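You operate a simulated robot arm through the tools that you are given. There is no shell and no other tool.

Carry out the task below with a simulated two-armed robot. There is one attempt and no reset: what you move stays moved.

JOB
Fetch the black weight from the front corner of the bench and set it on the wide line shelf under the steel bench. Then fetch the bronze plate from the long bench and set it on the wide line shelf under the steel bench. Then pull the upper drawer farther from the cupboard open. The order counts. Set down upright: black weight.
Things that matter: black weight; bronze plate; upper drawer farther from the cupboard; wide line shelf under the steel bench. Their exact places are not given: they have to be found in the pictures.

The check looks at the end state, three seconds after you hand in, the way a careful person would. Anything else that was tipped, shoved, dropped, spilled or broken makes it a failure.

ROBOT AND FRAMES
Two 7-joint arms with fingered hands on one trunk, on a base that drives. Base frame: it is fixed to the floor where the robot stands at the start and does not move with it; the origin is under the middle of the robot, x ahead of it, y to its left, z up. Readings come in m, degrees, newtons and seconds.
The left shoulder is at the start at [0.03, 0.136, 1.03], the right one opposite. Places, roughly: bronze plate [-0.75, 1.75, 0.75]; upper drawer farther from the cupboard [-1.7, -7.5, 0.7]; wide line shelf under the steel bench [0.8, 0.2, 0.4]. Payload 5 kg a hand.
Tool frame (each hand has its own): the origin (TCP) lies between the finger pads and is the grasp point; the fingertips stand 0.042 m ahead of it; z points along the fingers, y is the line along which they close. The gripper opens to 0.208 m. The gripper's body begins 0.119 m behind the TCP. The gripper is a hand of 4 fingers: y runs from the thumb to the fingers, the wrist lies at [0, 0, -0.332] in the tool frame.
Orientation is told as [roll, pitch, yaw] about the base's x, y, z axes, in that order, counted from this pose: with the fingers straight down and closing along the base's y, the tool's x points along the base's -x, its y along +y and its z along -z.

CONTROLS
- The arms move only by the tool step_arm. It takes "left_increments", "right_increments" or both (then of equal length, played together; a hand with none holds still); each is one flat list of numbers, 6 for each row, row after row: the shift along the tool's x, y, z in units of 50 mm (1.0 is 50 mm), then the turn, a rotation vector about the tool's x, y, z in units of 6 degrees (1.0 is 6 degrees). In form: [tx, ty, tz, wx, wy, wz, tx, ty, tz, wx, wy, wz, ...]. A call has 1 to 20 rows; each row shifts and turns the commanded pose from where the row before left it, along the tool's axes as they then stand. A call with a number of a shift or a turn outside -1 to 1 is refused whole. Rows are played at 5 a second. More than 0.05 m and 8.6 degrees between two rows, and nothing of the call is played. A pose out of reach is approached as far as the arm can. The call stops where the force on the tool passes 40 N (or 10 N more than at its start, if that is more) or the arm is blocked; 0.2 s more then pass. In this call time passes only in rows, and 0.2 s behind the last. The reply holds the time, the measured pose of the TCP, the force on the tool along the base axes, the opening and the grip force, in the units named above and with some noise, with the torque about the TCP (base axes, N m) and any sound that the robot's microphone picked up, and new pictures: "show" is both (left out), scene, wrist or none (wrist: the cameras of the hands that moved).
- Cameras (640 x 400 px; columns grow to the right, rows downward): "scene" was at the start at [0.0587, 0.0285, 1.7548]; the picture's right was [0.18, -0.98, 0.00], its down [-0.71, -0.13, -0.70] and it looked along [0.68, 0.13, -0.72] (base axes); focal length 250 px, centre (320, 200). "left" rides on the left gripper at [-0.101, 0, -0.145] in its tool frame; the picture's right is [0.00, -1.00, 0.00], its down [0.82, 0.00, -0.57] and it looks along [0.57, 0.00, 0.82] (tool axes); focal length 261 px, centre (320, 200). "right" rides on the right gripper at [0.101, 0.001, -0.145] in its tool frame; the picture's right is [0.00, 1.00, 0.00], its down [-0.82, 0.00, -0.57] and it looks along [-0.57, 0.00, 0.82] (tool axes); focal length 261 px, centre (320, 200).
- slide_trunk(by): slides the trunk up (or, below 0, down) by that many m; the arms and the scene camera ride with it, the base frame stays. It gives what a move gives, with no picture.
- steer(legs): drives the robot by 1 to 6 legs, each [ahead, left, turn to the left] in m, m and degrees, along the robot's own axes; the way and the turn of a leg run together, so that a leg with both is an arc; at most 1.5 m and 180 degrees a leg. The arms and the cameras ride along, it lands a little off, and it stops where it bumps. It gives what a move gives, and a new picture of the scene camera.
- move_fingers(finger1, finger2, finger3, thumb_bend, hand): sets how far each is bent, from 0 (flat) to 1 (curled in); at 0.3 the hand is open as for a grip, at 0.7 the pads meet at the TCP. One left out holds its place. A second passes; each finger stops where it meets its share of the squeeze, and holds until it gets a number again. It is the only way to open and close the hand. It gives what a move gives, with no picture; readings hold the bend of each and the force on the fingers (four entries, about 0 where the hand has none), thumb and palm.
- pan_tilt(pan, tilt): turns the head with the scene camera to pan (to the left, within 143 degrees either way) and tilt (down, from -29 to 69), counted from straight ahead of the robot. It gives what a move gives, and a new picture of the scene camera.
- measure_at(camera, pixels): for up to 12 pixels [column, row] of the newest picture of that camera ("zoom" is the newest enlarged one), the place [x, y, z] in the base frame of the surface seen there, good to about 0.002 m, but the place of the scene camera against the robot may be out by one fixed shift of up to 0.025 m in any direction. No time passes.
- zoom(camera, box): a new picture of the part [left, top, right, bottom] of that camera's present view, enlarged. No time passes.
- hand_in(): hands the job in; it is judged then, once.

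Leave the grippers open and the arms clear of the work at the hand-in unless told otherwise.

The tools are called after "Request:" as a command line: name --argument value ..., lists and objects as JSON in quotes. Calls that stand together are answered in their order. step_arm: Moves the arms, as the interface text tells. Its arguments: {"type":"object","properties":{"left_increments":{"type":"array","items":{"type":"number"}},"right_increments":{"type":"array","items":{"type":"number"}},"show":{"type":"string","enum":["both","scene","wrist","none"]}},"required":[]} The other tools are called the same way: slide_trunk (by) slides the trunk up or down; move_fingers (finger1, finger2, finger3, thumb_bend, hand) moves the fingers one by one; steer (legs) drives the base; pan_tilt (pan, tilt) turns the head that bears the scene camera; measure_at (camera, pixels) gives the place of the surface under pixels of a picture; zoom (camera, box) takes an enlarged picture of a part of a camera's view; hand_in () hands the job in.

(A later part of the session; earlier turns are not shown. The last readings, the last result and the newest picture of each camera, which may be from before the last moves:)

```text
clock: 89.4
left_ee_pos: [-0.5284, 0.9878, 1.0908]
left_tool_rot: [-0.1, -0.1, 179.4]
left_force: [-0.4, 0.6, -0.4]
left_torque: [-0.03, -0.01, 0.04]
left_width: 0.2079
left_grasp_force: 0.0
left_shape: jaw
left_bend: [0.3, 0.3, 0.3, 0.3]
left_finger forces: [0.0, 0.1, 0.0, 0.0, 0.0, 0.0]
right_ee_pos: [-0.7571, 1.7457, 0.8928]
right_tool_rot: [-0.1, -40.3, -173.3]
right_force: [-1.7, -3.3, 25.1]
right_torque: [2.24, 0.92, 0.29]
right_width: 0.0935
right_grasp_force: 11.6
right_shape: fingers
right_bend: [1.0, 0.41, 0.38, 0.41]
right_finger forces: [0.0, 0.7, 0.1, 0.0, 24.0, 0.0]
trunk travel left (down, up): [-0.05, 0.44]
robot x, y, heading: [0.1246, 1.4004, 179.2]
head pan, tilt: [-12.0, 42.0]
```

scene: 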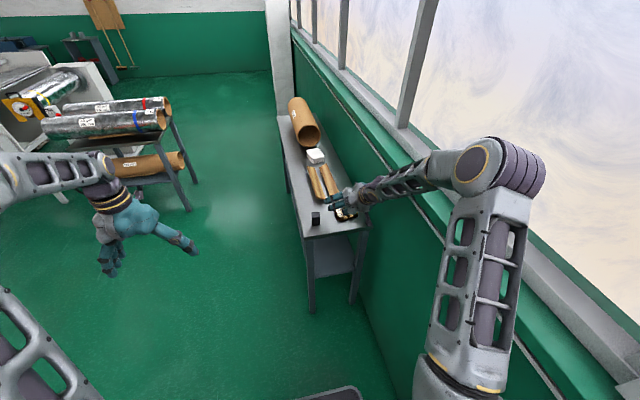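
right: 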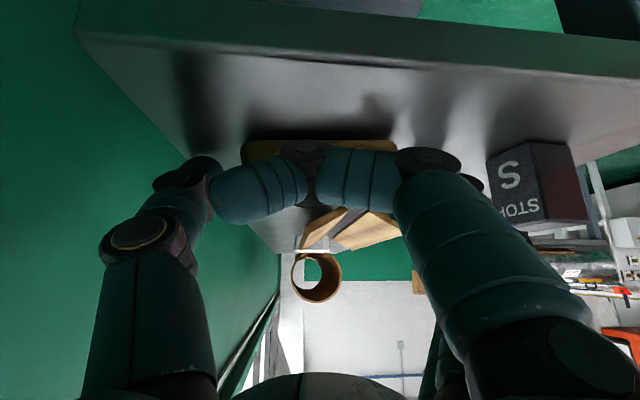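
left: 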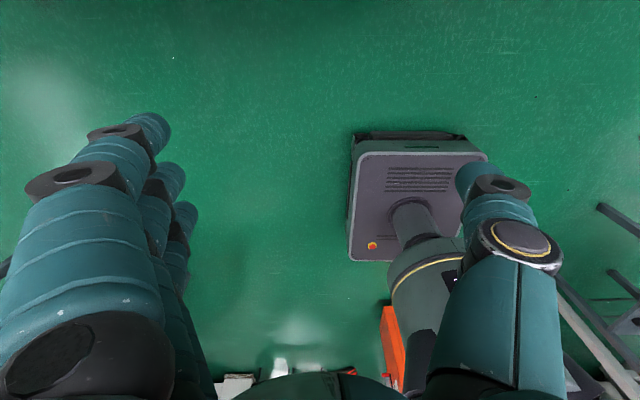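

The thumb touched the bench surface at TCP z≈0.8935. I'll rise 6 mm, narrow the grip so it just clears the plate's ends, then ease down again.

Request:
step_arm --right_increments '[-0.09, 0, -0.107, 0, 0, 0, 0, 0, 0, 0, 0, 0]' --show "none"

Request:
move_fingers --hand "right" --finger2 0.46 --thumb_bend 0.46

Request:
step_arm --right_increments '[0.0386, 0, 0.046, 0, 0, 0, 0, 0, 0, 0, 0, 0]' --show "none"

Request:
step_arm --right_increments '[0.0193, 0, 0.023, 0, 0, 0, 0, 0, 0, 0, 0, 0]' --show "none"

```text
clock: 90.0
left_ee_pos: [-0.5299, 0.9886, 1.0882]
left_tool_rot: [0.0, 0.0, 179.4]
left_force: [0.4, -0.7, 0.2]
left_torque: [0.0, -0.03, -0.01]
left_width: 0.2077
left_grasp_force: 0.1
left_shape: jaw
left_bend: [0.3, 0.3, 0.3, 0.3]
left_finger forces: [0.0, 0.0, 0.1, 0.0, 0.1, 0.0]
right_ee_pos: [-0.7549, 1.7493, 0.8945]
right_tool_rot: [0.0, -39.9, -173.8]
right_force: [0.2, -0.9, 0.4]
right_torque: [0.04, -0.02, -0.03]
right_width: 0.0932
right_grasp_force: 0.1
right_shape: fingers
right_bend: [1.0, 0.41, 0.38, 0.41]
right_finger forces: [0.0, 0.0, 0.1, 0.0, 0.1, 0.0]
trunk travel left (down, up): [-0.05, 0.44]
robot x, y, heading: [0.1242, 1.4043, 179.4]
head pan, tilt: [-12.0, 42.0]
```

```text
clock: 91.0
left_ee_pos: [-0.529, 0.9886, 1.0892]
left_tool_rot: [0.1, 0.0, 179.5]
left_force: [1.2, -0.3, -0.4]
left_torque: [0.02, 0.02, -0.02]
left_width: 0.2081
left_grasp_force: 0.0
left_shape: jaw
left_bend: [0.3, 0.3, 0.3, 0.3]
left_finger forces: [0.0, 0.0, 0.1, 0.1, 0.0, 0.0]
right_ee_pos: [-0.7553, 1.7486, 0.897]
right_tool_rot: [0.1, -40.0, -173.5]
right_force: [0.1, 0.2, -0.4]
right_torque: [0.02, 0.0, 0.02]
right_width: 0.0885
right_grasp_force: 0.0
right_shape: fingers
right_bend: [1.0, 0.46, 0.38, 0.46]
right_finger forces: [0.0, 0.0, 0.1, 0.0, 0.0, 0.0]
trunk travel left (down, up): [-0.05, 0.44]
robot x, y, heading: [0.1213, 1.4001, 179.5]
head pan, tilt: [-12.0, 42.0]
```

```text
clock: 91.6
left_ee_pos: [-0.528, 0.9868, 1.0895]
left_tool_rot: [0.0, 0.0, 179.4]
left_force: [0.5, 0.8, -0.1]
left_torque: [-0.01, -0.03, 0.0]
left_width: 0.2078
left_grasp_force: 0.1
left_shape: jaw
left_bend: [0.3, 0.3, 0.3, 0.3]
left_finger forces: [0.0, 0.0, 0.0, 0.0, 0.0, 0.1]
right_ee_pos: [-0.7567, 1.7477, 0.8941]
right_tool_rot: [-0.2, -40.2, -173.4]
right_force: [0.2, 0.1, 10.6]
right_torque: [0.96, 0.43, -0.04]
right_width: 0.0886
right_grasp_force: 5.9
right_shape: fingers
right_bend: [1.0, 0.46, 0.38, 0.46]
right_finger forces: [0.0, 0.0, 0.1, 0.1, 11.9, 0.0]
trunk travel left (down, up): [-0.05, 0.44]
robot x, y, heading: [0.1241, 1.3934, 179.6]
head pan, tilt: [-12.0, 42.0]
```

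```text
clock: 92.2
left_ee_pos: [-0.5277, 0.9877, 1.0898]
left_tool_rot: [-0.1, -0.1, 179.5]
left_force: [-0.2, 0.6, 0.6]
left_torque: [0.01, 0.0, -0.01]
left_width: 0.2079
left_grasp_force: 0.1
left_shape: jaw
left_bend: [0.3, 0.3, 0.3, 0.3]
left_finger forces: [0.0, 0.1, 0.0, 0.1, 0.1, 0.1]
right_ee_pos: [-0.7559, 1.7482, 0.8947]
right_tool_rot: [-0.1, -40.3, -173.4]
right_force: [2.2, -1.5, 25.4]
right_torque: [2.07, 0.81, -0.12]
right_width: 0.0885
right_grasp_force: 12.9
right_shape: fingers
right_bend: [1.0, 0.46, 0.38, 0.46]
right_finger forces: [0.0, 0.0, 0.0, 0.0, 25.1, 0.0]
trunk travel left (down, up): [-0.05, 0.44]
robot x, y, heading: [0.1228, 1.401, 179.4]
head pan, tilt: [-12.0, 42.0]
```

Only the thumb tip touches the table, at TCP z≈0.8945. I'll rise slightly clear and then close on the plate's ends.

Request:
step_arm --right_increments '[-0.058, 0, -0.069, 0, 0, 0, 0, 0, 0, 0, 0, 0]' --show "none"

Request:
move_fingers --hand "right" --finger2 0.6 --thumb_bend 0.6

Request:
step_arm --right_increments '[0, 0, 0, 0, 0, 0]' --show "wrist"

```text
clock: 92.8
left_ee_pos: [-0.5292, 0.9876, 1.0876]
left_tool_rot: [0.0, 0.0, 179.5]
left_force: [-0.2, 0.1, -0.4]
left_torque: [0.02, 0.01, 0.0]
left_width: 0.2077
left_grasp_force: 0.1
left_shape: jaw
left_bend: [0.3, 0.3, 0.3, 0.3]
left_finger forces: [0.0, 0.1, 0.1, 0.0, 0.2, 0.0]
right_ee_pos: [-0.755, 1.7474, 0.8954]
right_tool_rot: [0.0, -40.0, -173.5]
right_force: [-0.9, -1.5, 9.9]
right_torque: [0.78, 0.36, 0.08]
right_width: 0.0882
right_grasp_force: 5.0
right_shape: fingers
right_bend: [1.0, 0.46, 0.38, 0.46]
right_finger forces: [0.0, 0.0, 0.1, 0.0, 9.6, 0.0]
trunk travel left (down, up): [-0.05, 0.44]
robot x, y, heading: [0.1244, 1.3997, 179.4]
head pan, tilt: [-12.0, 42.0]
```

```text
clock: 93.8
left_ee_pos: [-0.5291, 0.9895, 1.0888]
left_tool_rot: [0.0, 0.0, 179.5]
left_force: [0.8, -0.7, -0.3]
left_torque: [0.01, 0.01, 0.03]
left_width: 0.2077
left_grasp_force: 0.0
left_shape: jaw
left_bend: [0.3, 0.3, 0.3, 0.3]
left_finger forces: [0.1, 0.0, 0.0, 0.0, 0.0, 0.1]
right_ee_pos: [-0.7568, 1.7483, 0.8958]
right_tool_rot: [-0.1, -39.9, -173.6]
right_force: [1.5, 3.3, 4.9]
right_torque: [0.23, 0.1, -0.08]
right_width: 0.0813
right_grasp_force: 14.2
right_shape: fingers
right_bend: [1.0, 0.48, 0.38, 0.56]
right_finger forces: [0.0, 11.4, 0.1, 0.0, 16.5, 0.0]
trunk travel left (down, up): [-0.05, 0.44]
robot x, y, heading: [0.1228, 1.399, 179.5]
head pan, tilt: [-12.0, 42.0]
```

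```text
clock: 94.2
left_ee_pos: [-0.5298, 0.9883, 1.0888]
left_tool_rot: [0.0, 0.0, 179.4]
left_force: [-0.4, 1.3, -0.8]
left_torque: [-0.02, 0.01, -0.01]
left_width: 0.2077
left_grasp_force: 0.1
left_shape: jaw
left_bend: [0.3, 0.3, 0.3, 0.3]
left_finger forces: [0.0, 0.1, 0.0, 0.1, 0.1, 0.1]
right_ee_pos: [-0.7557, 1.7482, 0.8956]
right_tool_rot: [0.0, -40.0, -173.5]
right_force: [0.3, 2.5, 3.1]
right_torque: [0.16, 0.07, -0.07]
right_width: 0.0818
right_grasp_force: 13.4
right_shape: fingers
right_bend: [1.0, 0.48, 0.38, 0.56]
right_finger forces: [0.0, 11.6, 0.0, 0.0, 15.5, 0.1]
trunk travel left (down, up): [-0.05, 0.44]
robot x, y, heading: [0.1212, 1.401, 179.3]
head pan, tilt: [-12.0, 42.0]
```

right: 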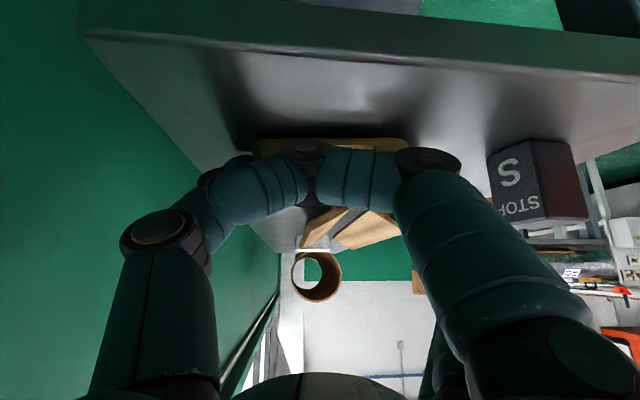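

It's gripped at about 12–15 N. I'll lift it about 12 mm and see how the plate hangs.

Request:
step_arm --right_increments '[-0.077, 0, -0.092, 0, 0, 0, -0.077, 0, -0.092, 0, 0, 0, 0, 0, 0, 0, 0, 0]' --show "wrist"

Request:
zoom --camera "right" --box '[180, 60, 480, 250]'

```text
clock: 95.0
left_ee_pos: [-0.5294, 0.9896, 1.0892]
left_tool_rot: [0.0, -0.1, 179.4]
left_force: [0.9, -0.4, -0.4]
left_torque: [-0.04, 0.0, 0.02]
left_width: 0.2075
left_grasp_force: 0.1
left_shape: jaw
left_bend: [0.3, 0.3, 0.3, 0.3]
left_finger forces: [0.1, 0.0, 0.0, 0.0, 0.0, 0.0]
right_ee_pos: [-0.7579, 1.7478, 0.9067]
right_tool_rot: [0.0, -40.0, -173.5]
right_force: [0.1, 0.0, -5.1]
right_torque: [0.07, -0.12, 0.0]
right_width: 0.0808
right_grasp_force: 10.8
right_shape: fingers
right_bend: [1.0, 0.47, 0.38, 0.57]
right_finger forces: [0.1, 11.5, 0.1, 0.1, 11.4, 0.0]
trunk travel left (down, up): [-0.05, 0.44]
robot x, y, heading: [0.1237, 1.3965, 179.4]
head pan, tilt: [-12.0, 42.0]
```

right: 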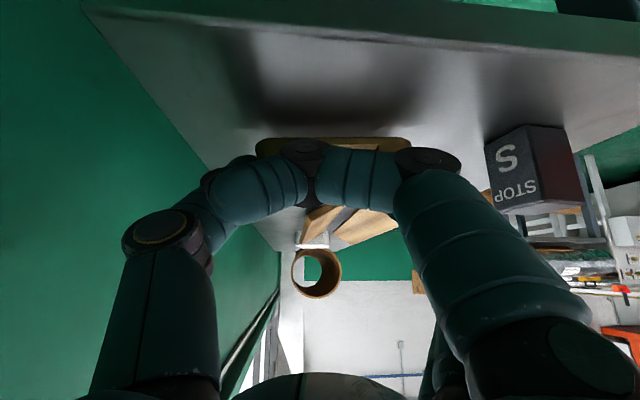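

```text
2.11 times, centred on (330, 155) of right
```

zoom: 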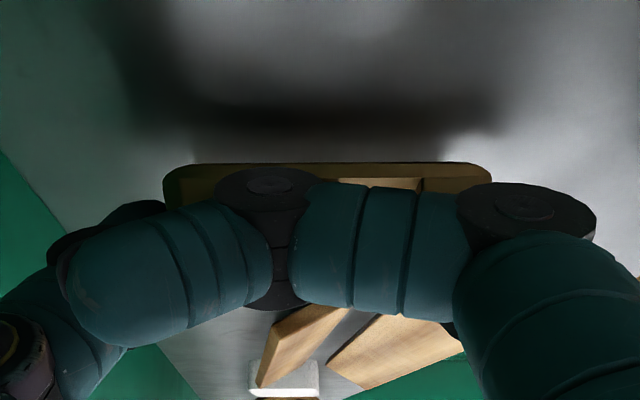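

The plate lifted (about 5 N) and looks level. I'll measure its near rim to confirm.

Request:
measure_at --camera "zoom" --pixels '[[200, 170], [330, 168], [450, 168], [380, 182], [340, 183], [420, 184], [180, 180], [480, 175], [400, 162], [260, 162]]'

```text
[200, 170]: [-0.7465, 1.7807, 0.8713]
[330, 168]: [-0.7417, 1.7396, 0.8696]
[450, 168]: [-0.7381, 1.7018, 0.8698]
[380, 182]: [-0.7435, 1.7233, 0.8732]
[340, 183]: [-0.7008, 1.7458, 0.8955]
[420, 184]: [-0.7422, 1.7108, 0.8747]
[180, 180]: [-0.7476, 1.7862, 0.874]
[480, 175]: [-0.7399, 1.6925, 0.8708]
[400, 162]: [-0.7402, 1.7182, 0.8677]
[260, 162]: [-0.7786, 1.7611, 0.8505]
```

The plate rose evenly by about 11 mm and is level. I'll raise it another 13 cm, gently, straight up.

Request:
step_arm --right_increments '[-0.2, 0, -0.24, 0, 0, 0, -0.294, 0, -0.35, 0, 0, 0, -0.294, 0, -0.35, 0, 0, 0, -0.294, 0, -0.35, 0, 0, 0, -0.294, 0, -0.35, 0, 0, 0, -0.294, 0, -0.35, 0, 0, 0, 0, 0, 0, 0, 0, 0]'

Request:
zoom --camera "right" --box '[180, 60, 480, 250]'

```text
clock: 96.6
left_ee_pos: [-0.5304, 0.9888, 1.0898]
left_tool_rot: [0.0, 0.0, 179.4]
left_force: [-0.4, 0.7, -0.4]
left_torque: [-0.01, -0.06, -0.03]
left_width: 0.2081
left_grasp_force: 0.0
left_shape: jaw
left_bend: [0.3, 0.3, 0.3, 0.3]
left_finger forces: [0.0, 0.0, 0.0, 0.0, 0.0, 0.0]
right_ee_pos: [-0.7547, 1.7489, 1.0387]
right_tool_rot: [0.0, -40.0, -173.5]
right_force: [-1.2, -0.9, -5.7]
right_torque: [0.07, -0.12, -0.03]
right_width: 0.0809
right_grasp_force: 11.6
right_shape: fingers
right_bend: [1.0, 0.47, 0.38, 0.57]
right_finger forces: [0.1, 11.5, 0.0, 0.0, 11.3, 0.0]
trunk travel left (down, up): [-0.05, 0.44]
robot x, y, heading: [0.1208, 1.4011, 179.3]
head pan, tilt: [-12.0, 42.0]
```

scene: 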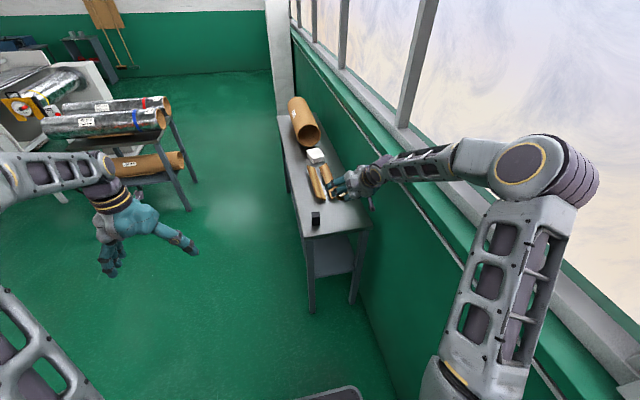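
right: 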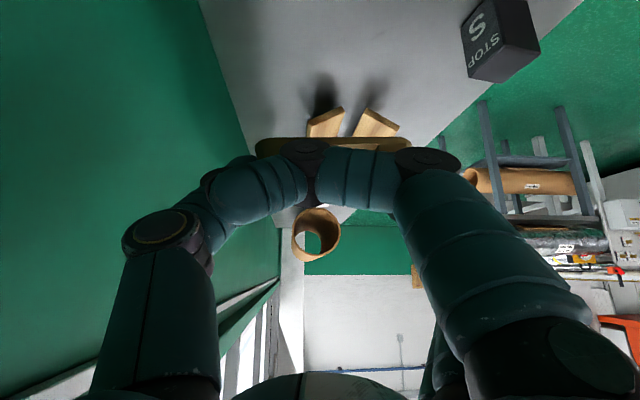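

```text
2.11 times, centred on (330, 155) of right
```

zoom: 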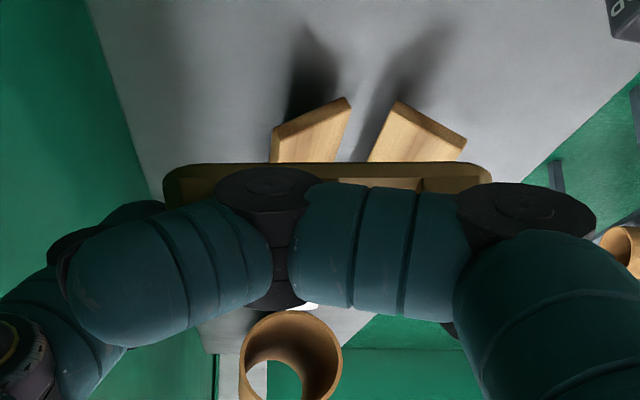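

The grip is steady. I'll bring the hand back to the front-centre of the robot, at the same height, before driving.

Request:
step_arm --right_increments '[0.1, 0.3, -0.08, 0, 0, 0, 0.2, 0.617, -0.168, 0, 0, 0, 0.2, 0.617, -0.168, 0, 0, 0, 0.2, 0.617, -0.168, 0, 0, 0, 0.2, 0.617, -0.168, 0, 0, 0, 0.2, 0.617, -0.168, 0, 0, 0, 0.2, 0.617, -0.168, 0, 0, 0, 0.2, 0.617, -0.168, 0, 0, 0, 0.2, 0.617, -0.168, 0, 0, 0, 0.2, 0.617, -0.168, 0, 0, 0, 0.2, 0.617, -0.168, 0, 0, 0, 0.2, 0.617, -0.168, 0, 0, 0, 0, 0, 0, 0, 0, 0]'

```text
clock: 99.4
left_ee_pos: [-0.5299, 0.9901, 1.0894]
left_tool_rot: [0.1, 0.0, 179.4]
left_force: [-0.2, 0.7, -0.9]
left_torque: [-0.1, -0.01, 0.0]
left_width: 0.208
left_grasp_force: 0.1
left_shape: jaw
left_bend: [0.3, 0.3, 0.3, 0.3]
left_finger forces: [0.0, 0.1, 0.1, 0.1, 0.0, 0.1]
right_ee_pos: [-0.5673, 1.4132, 1.0386]
right_tool_rot: [0.0, -39.9, -173.5]
right_force: [0.1, 1.0, -4.8]
right_torque: [0.03, -0.14, 0.02]
right_width: 0.0805
right_grasp_force: 11.4
right_shape: fingers
right_bend: [1.0, 0.46, 0.38, 0.57]
right_finger forces: [0.0, 11.3, 0.0, 0.0, 11.2, 0.0]
trunk travel left (down, up): [-0.05, 0.44]
robot x, y, heading: [0.1191, 1.3976, 179.5]
head pan, tilt: [-12.0, 42.0]
```

scene: 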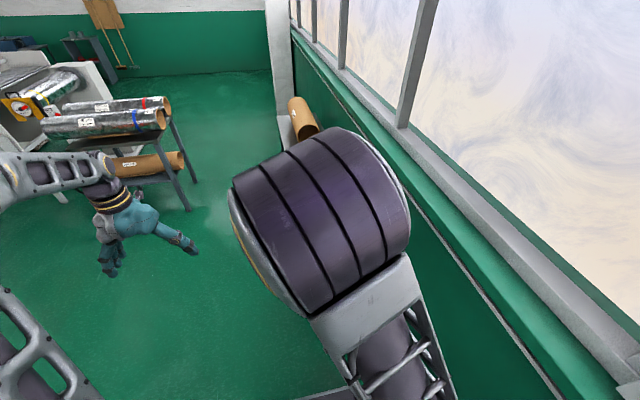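
right: 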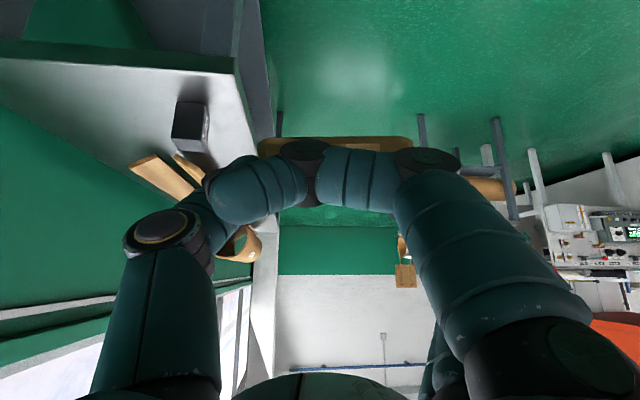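

Next I'll drive away from the long bench: left 0.65 m, ahead 0.5 m, then turn left 180° in open floor.

Request:
steer --legs '[[0, 0.65, 0], [0.5, 0, 0]]'

Request:
steer --legs '[[0, 0, 90], [0, 0, 90.5]]'

Request:
pan_tilt --pan 0 --tilt 45

Request:
step_arm --right_increments '[0, 0, 0, 0, 0, 0]' --show "wrist"

```text
clock: 105.5
left_ee_pos: [-1.0452, 0.348, 1.0886]
left_tool_rot: [0.1, 0.1, 178.8]
left_force: [-0.7, 0.1, -0.5]
left_torque: [-0.03, -0.08, 0.0]
left_width: 0.208
left_grasp_force: 0.1
left_shape: jaw
left_bend: [0.3, 0.3, 0.3, 0.3]
left_finger forces: [0.0, 0.1, 0.0, 0.0, 0.0, 0.0]
right_ee_pos: [-1.0797, 0.7702, 1.0374]
right_tool_rot: [0.0, -40.0, -174.1]
right_force: [-0.5, 1.3, -6.1]
right_torque: [0.05, -0.16, 0.01]
right_width: 0.0808
right_grasp_force: 11.4
right_shape: fingers
right_bend: [1.0, 0.46, 0.38, 0.57]
right_finger forces: [0.0, 11.1, 0.0, 0.0, 11.1, 0.1]
trunk travel left (down, up): [-0.05, 0.44]
robot x, y, heading: [-0.3872, 0.7512, 178.6]
head pan, tilt: [-12.0, 42.0]
```

scene: 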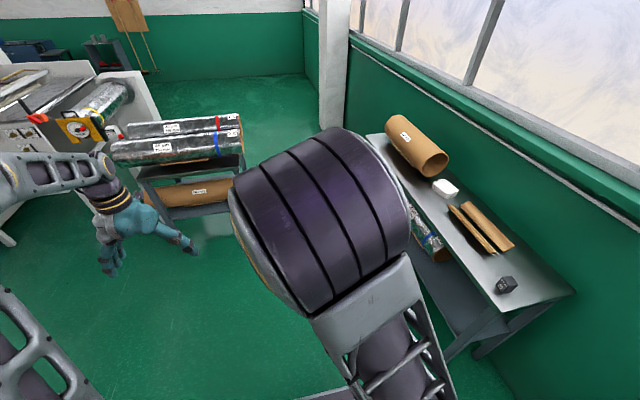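

```text
clock: 113.6
left_ee_pos: [0.2602, 1.1692, 1.0877]
left_tool_rot: [-0.1, 0.0, 0.0]
left_force: [-0.7, -0.3, -0.1]
left_torque: [-0.02, -0.03, -0.02]
left_width: 0.2081
left_grasp_force: 0.0
left_shape: jaw
left_bend: [0.3, 0.3, 0.3, 0.3]
left_finger forces: [0.0, 0.1, 0.1, 0.0, 0.1, 0.0]
right_ee_pos: [0.302, 0.747, 1.0373]
right_tool_rot: [-0.1, -39.9, 7.1]
right_force: [-0.5, 0.6, -4.5]
right_torque: [-0.1, 0.12, -0.02]
right_width: 0.0805
right_grasp_force: 10.4
right_shape: fingers
right_bend: [1.0, 0.46, 0.38, 0.57]
right_finger forces: [0.1, 11.0, 0.1, 0.0, 10.8, 0.0]
trunk travel left (down, up): [-0.05, 0.44]
robot x, y, heading: [-0.3843, 0.7512, -0.2]
head pan, tilt: [-12.0, 42.0]
```

scene: 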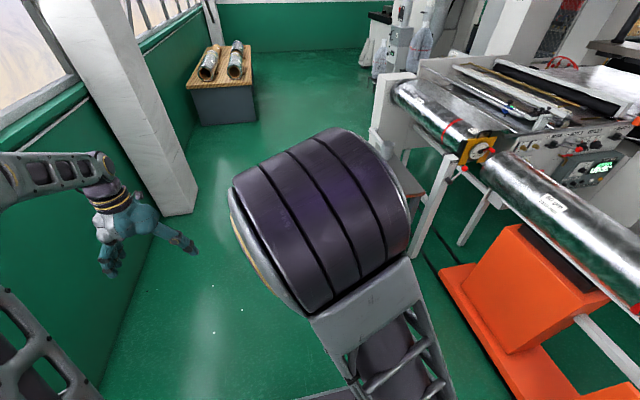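

```text
clock: 114.4
left_ee_pos: [0.2602, 1.169, 1.0895]
left_tool_rot: [0.0, 0.0, 0.0]
left_force: [-0.5, -0.7, -0.1]
left_torque: [0.02, -0.01, -0.01]
left_width: 0.2077
left_grasp_force: 0.1
left_shape: jaw
left_bend: [0.3, 0.3, 0.3, 0.3]
left_finger forces: [0.1, 0.0, 0.1, 0.1, 0.1, 0.0]
right_ee_pos: [0.3034, 0.7476, 1.0383]
right_tool_rot: [-0.1, -40.0, 7.1]
right_force: [0.4, -0.1, -5.0]
right_torque: [-0.06, 0.09, 0.0]
right_width: 0.0808
right_grasp_force: 11.2
right_shape: fingers
right_bend: [1.0, 0.46, 0.38, 0.57]
right_finger forces: [0.1, 10.9, 0.0, 0.1, 10.8, 0.0]
trunk travel left (down, up): [-0.05, 0.44]
robot x, y, heading: [-0.3881, 0.753, 0.1]
head pan, tilt: [0.0, 45.0]
```

scene: 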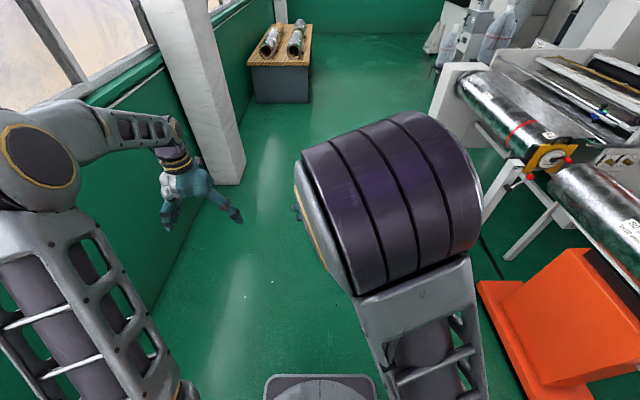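

```text
clock: 114.8
left_ee_pos: [0.2604, 1.17, 1.089]
left_tool_rot: [0.0, 0.1, 0.0]
left_force: [-0.7, 0.0, -1.0]
left_torque: [-0.03, 0.0, 0.01]
left_width: 0.2081
left_grasp_force: 0.1
left_shape: jaw
left_bend: [0.3, 0.3, 0.3, 0.3]
left_finger forces: [0.1, 0.0, 0.0, 0.0, 0.0, 0.0]
right_ee_pos: [0.3025, 0.7471, 1.0389]
right_tool_rot: [0.0, -40.0, 7.0]
right_force: [-0.4, 0.0, -5.6]
right_torque: [-0.07, 0.13, 0.01]
right_width: 0.0806
right_grasp_force: 10.5
right_shape: fingers
right_bend: [1.0, 0.46, 0.38, 0.57]
right_finger forces: [0.1, 10.8, 0.0, 0.1, 10.8, 0.0]
trunk travel left (down, up): [-0.05, 0.44]
robot x, y, heading: [-0.387, 0.7537, 0.1]
head pan, tilt: [0.0, 45.0]
```

right: 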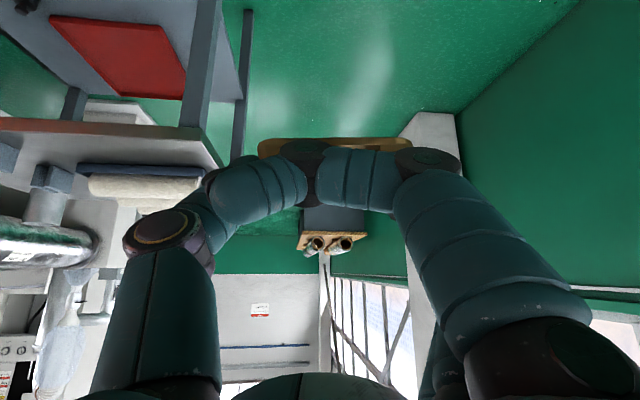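

The plate is still held level. I'll move right 0.46 m to stand in front of the bench, then ahead 0.13 m.

Request:
steer --legs '[[0, -0.463, 0], [0.13, 0, 0]]'

Request:
step_arm --right_increments '[0, 0, 0, 0.19, 0, 0.2235, 0, 0, 0, 0.19, 0, 0.2235, 0, 0, 0, 0.19, 0, 0.2235, 0, 0, 0, 0.19, 0, 0.2235, 0, 0, 0, 0, 0, 0]'

```text
clock: 118.5
left_ee_pos: [0.3933, 0.7007, 1.0874]
left_tool_rot: [0.0, 0.2, -0.1]
left_force: [1.8, 0.7, -0.5]
left_torque: [0.04, 0.24, -0.01]
left_width: 0.2077
left_grasp_force: 0.0
left_shape: jaw
left_bend: [0.3, 0.3, 0.3, 0.3]
left_finger forces: [0.0, 0.0, 0.1, 0.1, 0.0, 0.0]
right_ee_pos: [0.4342, 0.2765, 1.0362]
right_tool_rot: [0.1, -40.0, 7.0]
right_force: [1.5, -0.2, -5.2]
right_torque: [-0.03, 0.16, -0.01]
right_width: 0.0806
right_grasp_force: 10.5
right_shape: fingers
right_bend: [1.0, 0.46, 0.38, 0.57]
right_finger forces: [0.0, 10.7, 0.0, 0.0, 10.8, 0.0]
trunk travel left (down, up): [-0.05, 0.44]
robot x, y, heading: [-0.257, 0.2784, -0.2]
head pan, tilt: [0.0, 45.0]
```

scene: 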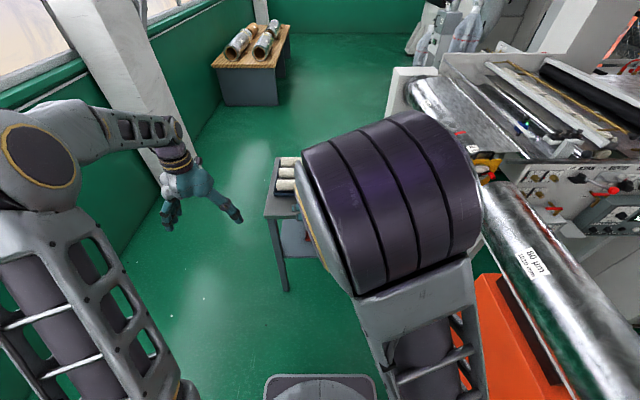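

```text
clock: 119.7
left_ee_pos: [0.3924, 0.6995, 1.089]
left_tool_rot: [-0.1, 0.1, -0.1]
left_force: [-0.2, -0.2, -0.4]
left_torque: [0.03, -0.03, 0.0]
left_width: 0.2078
left_grasp_force: 0.1
left_shape: jaw
left_bend: [0.3, 0.3, 0.3, 0.3]
left_finger forces: [0.0, 0.0, 0.0, 0.0, 0.0, 0.1]
right_ee_pos: [0.4327, 0.2742, 1.0378]
right_tool_rot: [0.0, -40.0, -0.1]
right_force: [-0.4, 0.1, -5.0]
right_torque: [-0.04, 0.14, 0.0]
right_width: 0.0807
right_grasp_force: 11.3
right_shape: fingers
right_bend: [1.0, 0.46, 0.38, 0.57]
right_finger forces: [0.0, 10.7, 0.0, 0.0, 10.8, 0.0]
trunk travel left (down, up): [-0.05, 0.44]
robot x, y, heading: [-0.2591, 0.2822, -0.1]
head pan, tilt: [0.0, 45.0]
```

scene: 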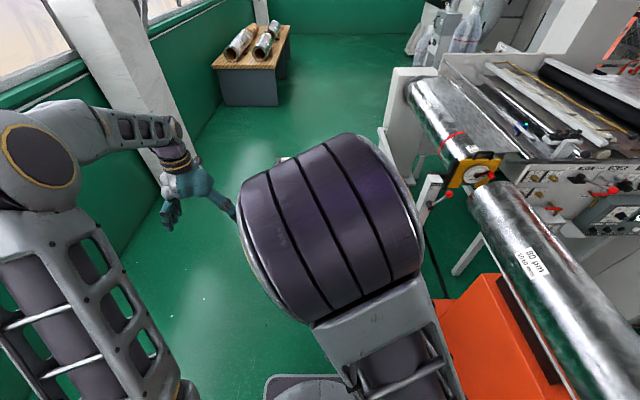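
right: 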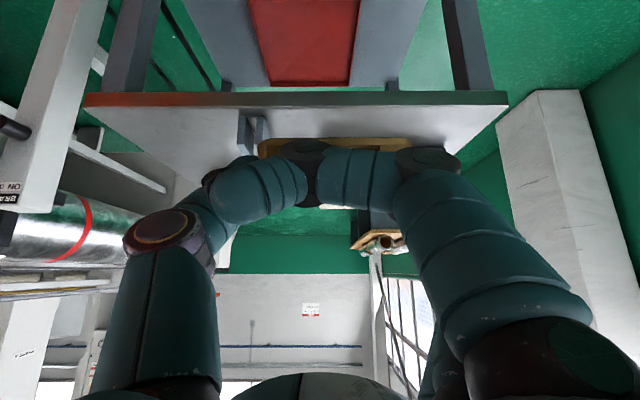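

The plate is square to the bench. I'll lower it in front of the bench, in two parts.

Request:
step_arm --right_increments '[0.3, 0, 0.357, 0, 0, 0, 0.4, 0, 0.477, 0, 0, 0, 0.4, 0, 0.477, 0, 0, 0, 0.4, 0, 0.477, 0, 0, 0, 0.4, 0, 0.477, 0, 0, 0, 0.4, 0, 0.477, 0, 0, 0, 0.4, 0, 0.477, 0, 0, 0, 0.4, 0, 0.477, 0, 0, 0, 0.2, 0, 0.238, 0, 0, 0, 0, 0, 0, 0, 0, 0]'

```text
clock: 121.9
left_ee_pos: [0.3921, 0.6991, 1.0883]
left_tool_rot: [0.0, 0.1, -0.1]
left_force: [-0.5, -0.5, 0.6]
left_torque: [-0.01, 0.03, -0.04]
left_width: 0.2078
left_grasp_force: 0.0
left_shape: jaw
left_bend: [0.3, 0.3, 0.3, 0.3]
left_finger forces: [0.0, 0.0, 0.0, 0.0, 0.0, 0.1]
right_ee_pos: [0.434, 0.2755, 0.7805]
right_tool_rot: [-0.1, -40.0, 0.1]
right_force: [-0.1, -0.4, -5.8]
right_torque: [-0.06, 0.14, 0.01]
right_width: 0.0808
right_grasp_force: 10.8
right_shape: fingers
right_bend: [1.0, 0.46, 0.38, 0.57]
right_finger forces: [0.0, 10.7, 0.0, 0.0, 10.6, 0.1]
trunk travel left (down, up): [-0.05, 0.44]
robot x, y, heading: [-0.2567, 0.2764, -0.1]
head pan, tilt: [0.0, 45.0]
```

scene: 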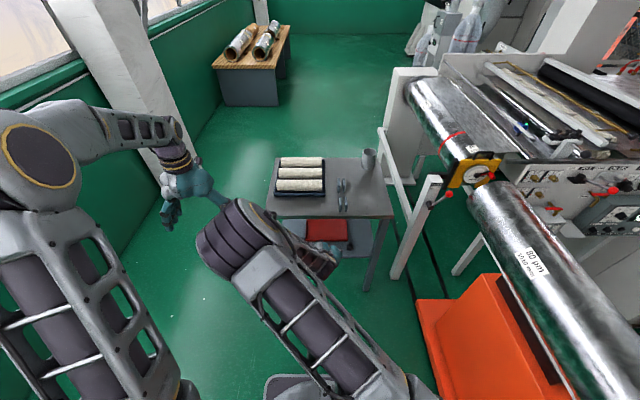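
right: 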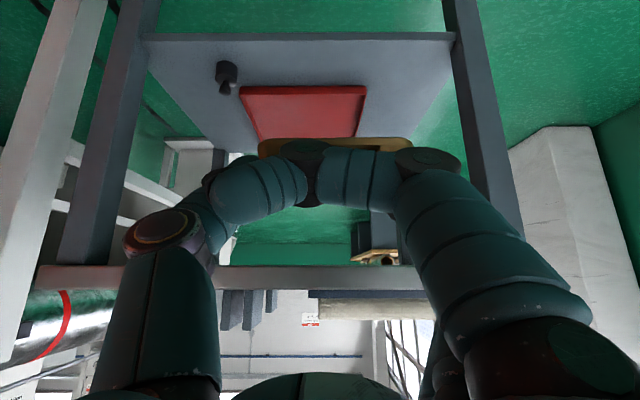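

The view under the bench is clear: weight at (227,77), tray at (300,110). The right elbow has swung toward the left hand, so I'll check those distances and the tray edges.

Request:
measure_at --camera "scene" --pixels '[[240, 210], [215, 240], [235, 260], [180, 215], [235, 205], [330, 265], [205, 180]]'

Request:
measure_at --camera "right" --pixels '[[240, 88], [366, 86], [300, 87], [300, 42], [200, 44], [430, 42], [227, 70], [262, 140], [350, 140], [404, 140], [225, 92], [460, 60]]'

```text
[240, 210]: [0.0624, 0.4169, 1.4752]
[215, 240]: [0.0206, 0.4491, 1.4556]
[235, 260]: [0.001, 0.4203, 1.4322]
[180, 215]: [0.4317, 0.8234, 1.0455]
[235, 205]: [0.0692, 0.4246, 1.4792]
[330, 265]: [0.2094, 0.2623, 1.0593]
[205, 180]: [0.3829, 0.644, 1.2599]
```

```text
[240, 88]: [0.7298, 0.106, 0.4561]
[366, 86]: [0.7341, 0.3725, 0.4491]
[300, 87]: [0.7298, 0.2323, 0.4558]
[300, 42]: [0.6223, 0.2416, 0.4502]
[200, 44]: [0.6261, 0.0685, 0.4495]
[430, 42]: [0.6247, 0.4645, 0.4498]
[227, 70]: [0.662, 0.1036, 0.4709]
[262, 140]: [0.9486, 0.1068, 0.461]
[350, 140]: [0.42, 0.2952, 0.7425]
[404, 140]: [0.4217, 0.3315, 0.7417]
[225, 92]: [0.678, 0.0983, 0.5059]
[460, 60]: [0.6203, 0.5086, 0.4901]
```

The elbow at (0.05,0.43,1.46) is about 0.4 m from the left arm. I'll move the left hand 0.15 m outward for extra room while the right hand keeps lowering to z 0.535.

Request:
step_arm --left_increments '[0, 0.6, 0, 0, 0, 0, 0, 0.6, 0, 0, 0, 0, 0, 0.6, 0, 0, 0, 0, 0, 0.6, 0, 0, 0, 0, 0, 0.6, 0, 0, 0, 0]' --show "none"

Request:
step_arm --right_increments '[0.3, 0, 0.357, 0, 0, 0, 0.408, 0, 0.486, 0, 0, 0, 0.408, 0, 0.486, 0, 0, 0, 0.408, 0, 0.486, 0, 0, 0, 0.408, 0, 0.486, 0, 0, 0, 0.408, 0, 0.486, 0, 0, 0, 0.408, 0, 0.486, 0, 0, 0, 0.408, 0, 0.486, 0, 0, 0, 0, 0, 0, 0, 0, 0]'

```text
clock: 123.1
left_ee_pos: [0.3937, 0.8506, 1.0857]
left_tool_rot: [-0.2, 0.1, -0.2]
left_force: [0.9, -0.2, 0.1]
left_torque: [-0.05, 0.0, 0.0]
left_width: 0.2079
left_grasp_force: 0.1
left_shape: jaw
left_bend: [0.3, 0.3, 0.3, 0.3]
left_finger forces: [0.1, 0.0, 0.0, 0.1, 0.0, 0.1]
right_ee_pos: [0.4333, 0.2755, 0.781]
right_tool_rot: [-0.2, -40.0, 0.1]
right_force: [0.2, 0.5, -5.3]
right_torque: [-0.08, 0.13, -0.04]
right_width: 0.0807
right_grasp_force: 10.9
right_shape: fingers
right_bend: [1.0, 0.46, 0.38, 0.57]
right_finger forces: [0.0, 10.8, 0.0, 0.0, 10.5, 0.1]
trunk travel left (down, up): [-0.05, 0.44]
robot x, y, heading: [-0.2566, 0.2826, -0.2]
head pan, tilt: [0.0, 45.0]
```

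```text
clock: 125.1
left_ee_pos: [0.3926, 0.8502, 1.0878]
left_tool_rot: [0.0, 0.0, -0.1]
left_force: [-0.2, -0.7, 0.4]
left_torque: [0.05, -0.02, 0.03]
left_width: 0.2081
left_grasp_force: 0.0
left_shape: jaw
left_bend: [0.3, 0.3, 0.3, 0.3]
left_finger forces: [0.1, 0.0, 0.0, 0.0, 0.0, 0.0]
right_ee_pos: [0.4331, 0.2761, 0.5351]
right_tool_rot: [-0.1, -40.0, -0.1]
right_force: [-0.3, -0.3, -5.1]
right_torque: [-0.06, 0.11, 0.01]
right_width: 0.0805
right_grasp_force: 10.4
right_shape: fingers
right_bend: [1.0, 0.46, 0.38, 0.57]
right_finger forces: [0.0, 10.6, 0.1, 0.0, 10.6, 0.0]
trunk travel left (down, up): [-0.05, 0.44]
robot x, y, heading: [-0.2585, 0.2812, -0.1]
head pan, tilt: [0.0, 45.0]
```

scene: 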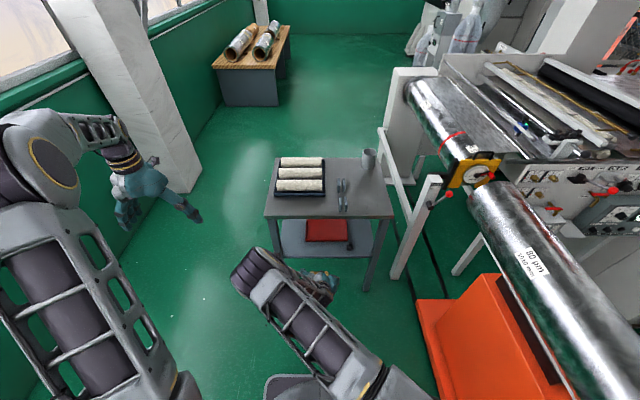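
right: 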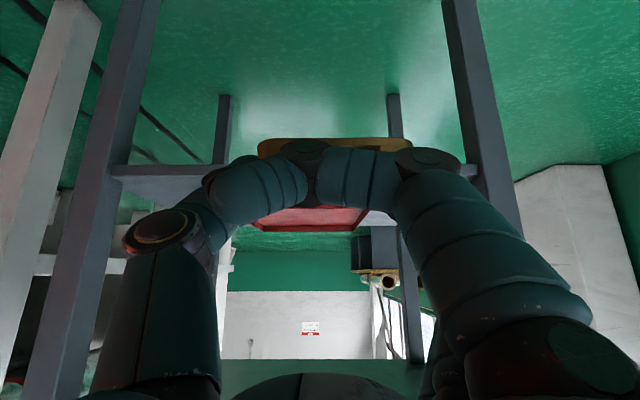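

All clear. I'll move the plate forward 0.22 m over the shelf's front strip.

Request:
step_arm --right_increments '[-0.2, 0, 0.176, 0, 0, 0, -0.394, 0, 0.346, 0, 0, 0, -0.394, 0, 0.346, 0, 0, 0, -0.394, 0, 0.346, 0, 0, 0, -0.394, 0, 0.346, 0, 0, 0, -0.394, 0, 0.346, 0, 0, 0, -0.394, 0, 0.346, 0, 0, 0, -0.394, 0, 0.346, 0, 0, 0, -0.394, 0, 0.346, 0, 0, 0, 0, 0, 0, 0, 0, 0]'

Request:
zoom --camera "scene" --box '[240, 180, 400, 290]'

Request:
measure_at --camera "right" --pixels '[[350, 142], [402, 142], [270, 144], [408, 145], [265, 150], [340, 140], [300, 137]]'

```text
clock: 127.3
left_ee_pos: [0.3932, 0.8499, 1.0877]
left_tool_rot: [0.0, 0.1, -0.1]
left_force: [0.3, 0.5, 0.0]
left_torque: [-0.02, -0.03, -0.01]
left_width: 0.208
left_grasp_force: 0.1
left_shape: jaw
left_bend: [0.3, 0.3, 0.3, 0.3]
left_finger forces: [0.0, 0.1, 0.0, 0.0, 0.1, 0.0]
right_ee_pos: [0.6563, 0.2746, 0.5316]
right_tool_rot: [-0.2, -40.0, -0.1]
right_force: [0.4, 0.7, -5.5]
right_torque: [-0.05, 0.1, -0.02]
right_width: 0.0804
right_grasp_force: 10.0
right_shape: fingers
right_bend: [1.0, 0.46, 0.38, 0.57]
right_finger forces: [0.1, 10.5, 0.1, 0.0, 10.4, 0.1]
trunk travel left (down, up): [-0.05, 0.44]
robot x, y, heading: [-0.2552, 0.2809, 0.1]
head pan, tilt: [0.0, 45.0]
```

scene: 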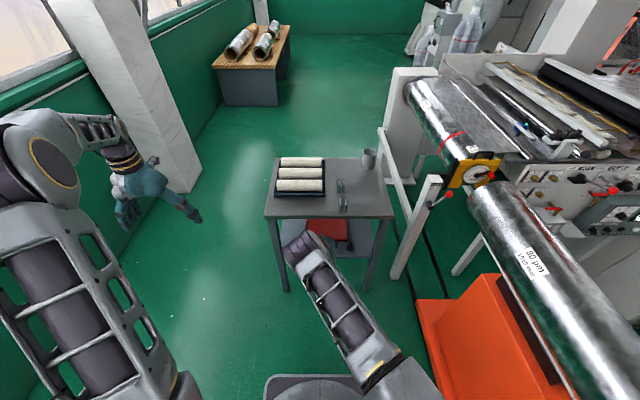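
right: 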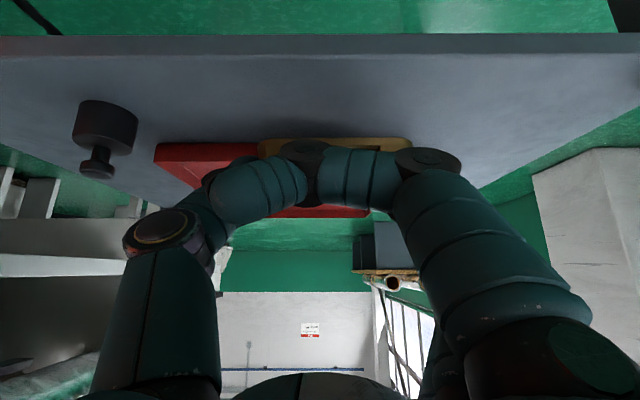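

```text
3.64 times, centred on (320, 235) of scene
```

zoom: 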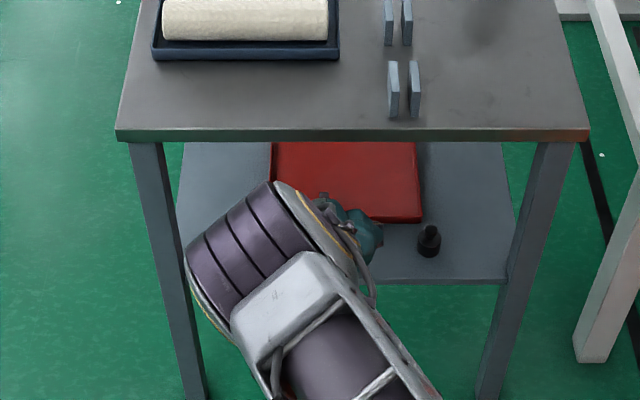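

```text
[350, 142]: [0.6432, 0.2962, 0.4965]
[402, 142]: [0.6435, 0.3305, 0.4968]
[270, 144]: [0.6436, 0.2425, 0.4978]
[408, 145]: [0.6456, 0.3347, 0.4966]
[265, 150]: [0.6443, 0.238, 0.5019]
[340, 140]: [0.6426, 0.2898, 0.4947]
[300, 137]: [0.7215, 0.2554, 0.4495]
```

The plate's near edge is at x 0.643, so it will sit between the shelf edge (0.622) and the tray (0.730). I'll lower it 32 mm, then ease it down.

Request:
step_arm --right_increments '[0.137, 0, 0.163, 0, 0, 0, 0.137, 0, 0.163, 0, 0, 0, 0.137, 0, 0.163, 0, 0, 0, 0, 0, 0, 0, 0, 0]' --show "wrist"

Request:
measure_at --camera "right" --pixels '[[350, 142], [402, 142], [270, 144], [340, 139], [380, 139], [400, 139]]'

Request:
step_arm --right_increments '[0.0257, 0, 0.0306, 0, 0, 0, 0, 0, 0, 0, 0, 0]' --show "none"

Request:
step_arm --right_increments '[0.0193, 0, 0.023, 0, 0, 0, 0, 0, 0, 0, 0, 0]' --show "none"

```text
clock: 128.3
left_ee_pos: [0.3917, 0.8499, 1.0877]
left_tool_rot: [0.0, 0.0, 0.0]
left_force: [0.0, -0.8, 0.0]
left_torque: [0.02, -0.05, 0.0]
left_width: 0.208
left_grasp_force: 0.1
left_shape: jaw
left_bend: [0.3, 0.3, 0.3, 0.3]
left_finger forces: [0.0, 0.1, 0.0, 0.1, 0.0, 0.0]
right_ee_pos: [0.6566, 0.2739, 0.499]
right_tool_rot: [-0.1, -40.0, 0.0]
right_force: [-0.2, -0.2, -4.5]
right_torque: [-0.05, 0.16, 0.01]
right_width: 0.0804
right_grasp_force: 10.1
right_shape: fingers
right_bend: [1.0, 0.46, 0.38, 0.57]
right_finger forces: [0.1, 10.7, 0.0, 0.0, 10.4, 0.1]
trunk travel left (down, up): [-0.05, 0.44]
robot x, y, heading: [-0.258, 0.2845, 0.1]
head pan, tilt: [0.0, 45.0]
```

right: 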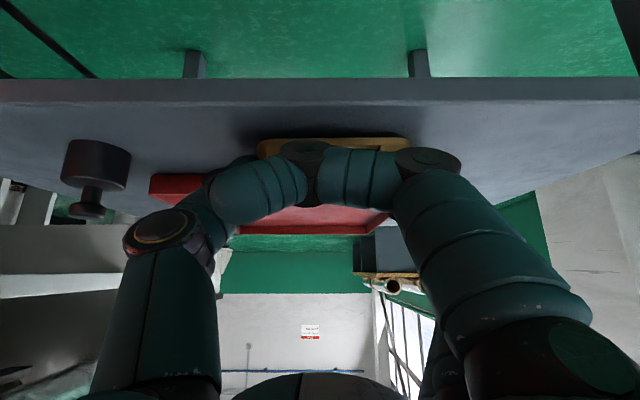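

```text
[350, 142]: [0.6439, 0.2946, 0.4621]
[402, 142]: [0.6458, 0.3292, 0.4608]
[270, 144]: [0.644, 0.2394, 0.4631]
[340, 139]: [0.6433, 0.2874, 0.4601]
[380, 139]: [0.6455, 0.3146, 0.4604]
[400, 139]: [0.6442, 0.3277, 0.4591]
```

```text
clock: 128.9
left_ee_pos: [0.3931, 0.8501, 1.0884]
left_tool_rot: [0.0, 0.0, -0.2]
left_force: [0.2, -0.2, -0.6]
left_torque: [0.03, 0.01, -0.01]
left_width: 0.208
left_grasp_force: 0.1
left_shape: jaw
left_bend: [0.3, 0.3, 0.3, 0.3]
left_finger forces: [0.0, 0.1, 0.0, 0.1, 0.1, 0.0]
right_ee_pos: [0.6568, 0.2743, 0.4976]
right_tool_rot: [0.0, -40.0, 0.0]
right_force: [1.3, -1.7, -0.6]
right_torque: [0.06, -0.01, -0.02]
right_width: 0.0806
right_grasp_force: 11.2
right_shape: fingers
right_bend: [1.0, 0.46, 0.38, 0.57]
right_finger forces: [0.0, 10.9, 0.1, 0.0, 11.6, 0.0]
trunk travel left (down, up): [-0.05, 0.44]
robot x, y, heading: [-0.2585, 0.2824, 0.1]
head pan, tilt: [0.0, 45.0]
```

```text
clock: 129.5
left_ee_pos: [0.3918, 0.8503, 1.0868]
left_tool_rot: [0.0, 0.0, 0.0]
left_force: [-0.4, 0.7, -0.3]
left_torque: [-0.01, -0.02, 0.02]
left_width: 0.2081
left_grasp_force: 0.1
left_shape: jaw
left_bend: [0.3, 0.3, 0.3, 0.3]
left_finger forces: [0.0, 0.0, 0.1, 0.1, 0.0, 0.0]
right_ee_pos: [0.6573, 0.2753, 0.4969]
right_tool_rot: [0.0, -40.2, 0.0]
right_force: [1.1, -3.5, 5.7]
right_torque: [0.21, -0.18, -0.13]
right_width: 0.0805
right_grasp_force: 13.5
right_shape: fingers
right_bend: [1.0, 0.47, 0.38, 0.57]
right_finger forces: [0.0, 12.2, 0.0, 0.0, 14.2, 0.0]
trunk travel left (down, up): [-0.05, 0.44]
robot x, y, heading: [-0.2589, 0.2833, 0.2]
head pan, tilt: [0.0, 45.0]
```

The plate is resting on the shelf (force now +5.7 N). I'll take out the slight downward push, then open the thumb and finger.

Request:
step_arm --right_increments '[-0.013, 0, -0.0153, 0, 0, 0, 0, 0, 0, 0, 0, 0]' --show "none"

Request:
move_fingers --hand "right" --finger2 0.4 --thumb_bend 0.44

Request:
step_arm --right_increments '[0, 0, 0, 0, 0, 0]' --show "wrist"

```text
clock: 130.1
left_ee_pos: [0.3926, 0.8502, 1.0873]
left_tool_rot: [-0.1, 0.0, -0.1]
left_force: [0.4, 0.1, -1.0]
left_torque: [-0.04, 0.03, 0.0]
left_width: 0.2081
left_grasp_force: 0.1
left_shape: jaw
left_bend: [0.3, 0.3, 0.3, 0.3]
left_finger forces: [0.0, 0.0, 0.0, 0.1, 0.0, 0.1]
right_ee_pos: [0.6562, 0.2748, 0.4968]
right_tool_rot: [-0.1, -40.0, -0.1]
right_force: [2.5, -1.1, 2.7]
right_torque: [0.21, -0.2, -0.11]
right_width: 0.0805
right_grasp_force: 12.8
right_shape: fingers
right_bend: [1.0, 0.47, 0.38, 0.57]
right_finger forces: [0.0, 12.4, 0.0, 0.0, 12.7, 0.0]
trunk travel left (down, up): [-0.05, 0.44]
robot x, y, heading: [-0.2552, 0.2822, 0.1]
head pan, tilt: [0.0, 45.0]
```

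```text
clock: 131.1
left_ee_pos: [0.3939, 0.8496, 1.088]
left_tool_rot: [-0.1, 0.0, -0.1]
left_force: [0.4, 0.7, -0.3]
left_torque: [0.0, 0.01, 0.0]
left_width: 0.2077
left_grasp_force: 0.2
left_shape: jaw
left_bend: [0.3, 0.3, 0.3, 0.3]
left_finger forces: [0.0, 0.0, 0.1, 0.0, 0.0, 0.0]
right_ee_pos: [0.6562, 0.2756, 0.4956]
right_tool_rot: [-0.1, -40.0, 0.0]
right_force: [0.2, 0.4, 0.0]
right_torque: [0.01, 0.04, 0.01]
right_width: 0.0898
right_grasp_force: 0.1
right_shape: fingers
right_bend: [1.0, 0.4, 0.38, 0.44]
right_finger forces: [0.0, 0.0, 0.0, 0.0, 0.0, 0.0]
trunk travel left (down, up): [-0.05, 0.44]
robot x, y, heading: [-0.2577, 0.2805, -0.2]
head pan, tilt: [0.0, 45.0]
```

```text
clock: 131.5
left_ee_pos: [0.3931, 0.8502, 1.0887]
left_tool_rot: [0.0, 0.0, -0.1]
left_force: [-0.7, 0.1, 0.4]
left_torque: [-0.01, 0.0, 0.04]
left_width: 0.2076
left_grasp_force: 0.0
left_shape: jaw
left_bend: [0.3, 0.3, 0.3, 0.3]
left_finger forces: [0.0, 0.1, 0.0, 0.1, 0.1, 0.0]
right_ee_pos: [0.6567, 0.2747, 0.4965]
right_tool_rot: [-0.2, -40.0, -0.1]
right_force: [0.3, -0.8, 0.1]
right_torque: [0.0, 0.0, -0.02]
right_width: 0.0903
right_grasp_force: 0.0
right_shape: fingers
right_bend: [1.0, 0.4, 0.38, 0.44]
right_finger forces: [0.0, 0.0, 0.0, 0.0, 0.1, 0.0]
trunk travel left (down, up): [-0.05, 0.44]
robot x, y, heading: [-0.259, 0.2784, -0.3]
head pan, tilt: [0.0, 45.0]
```

right: 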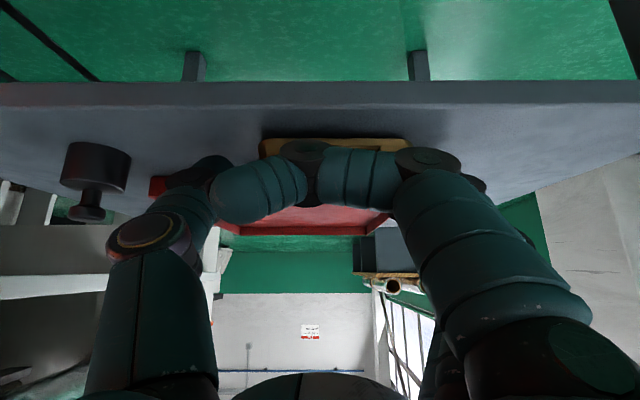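

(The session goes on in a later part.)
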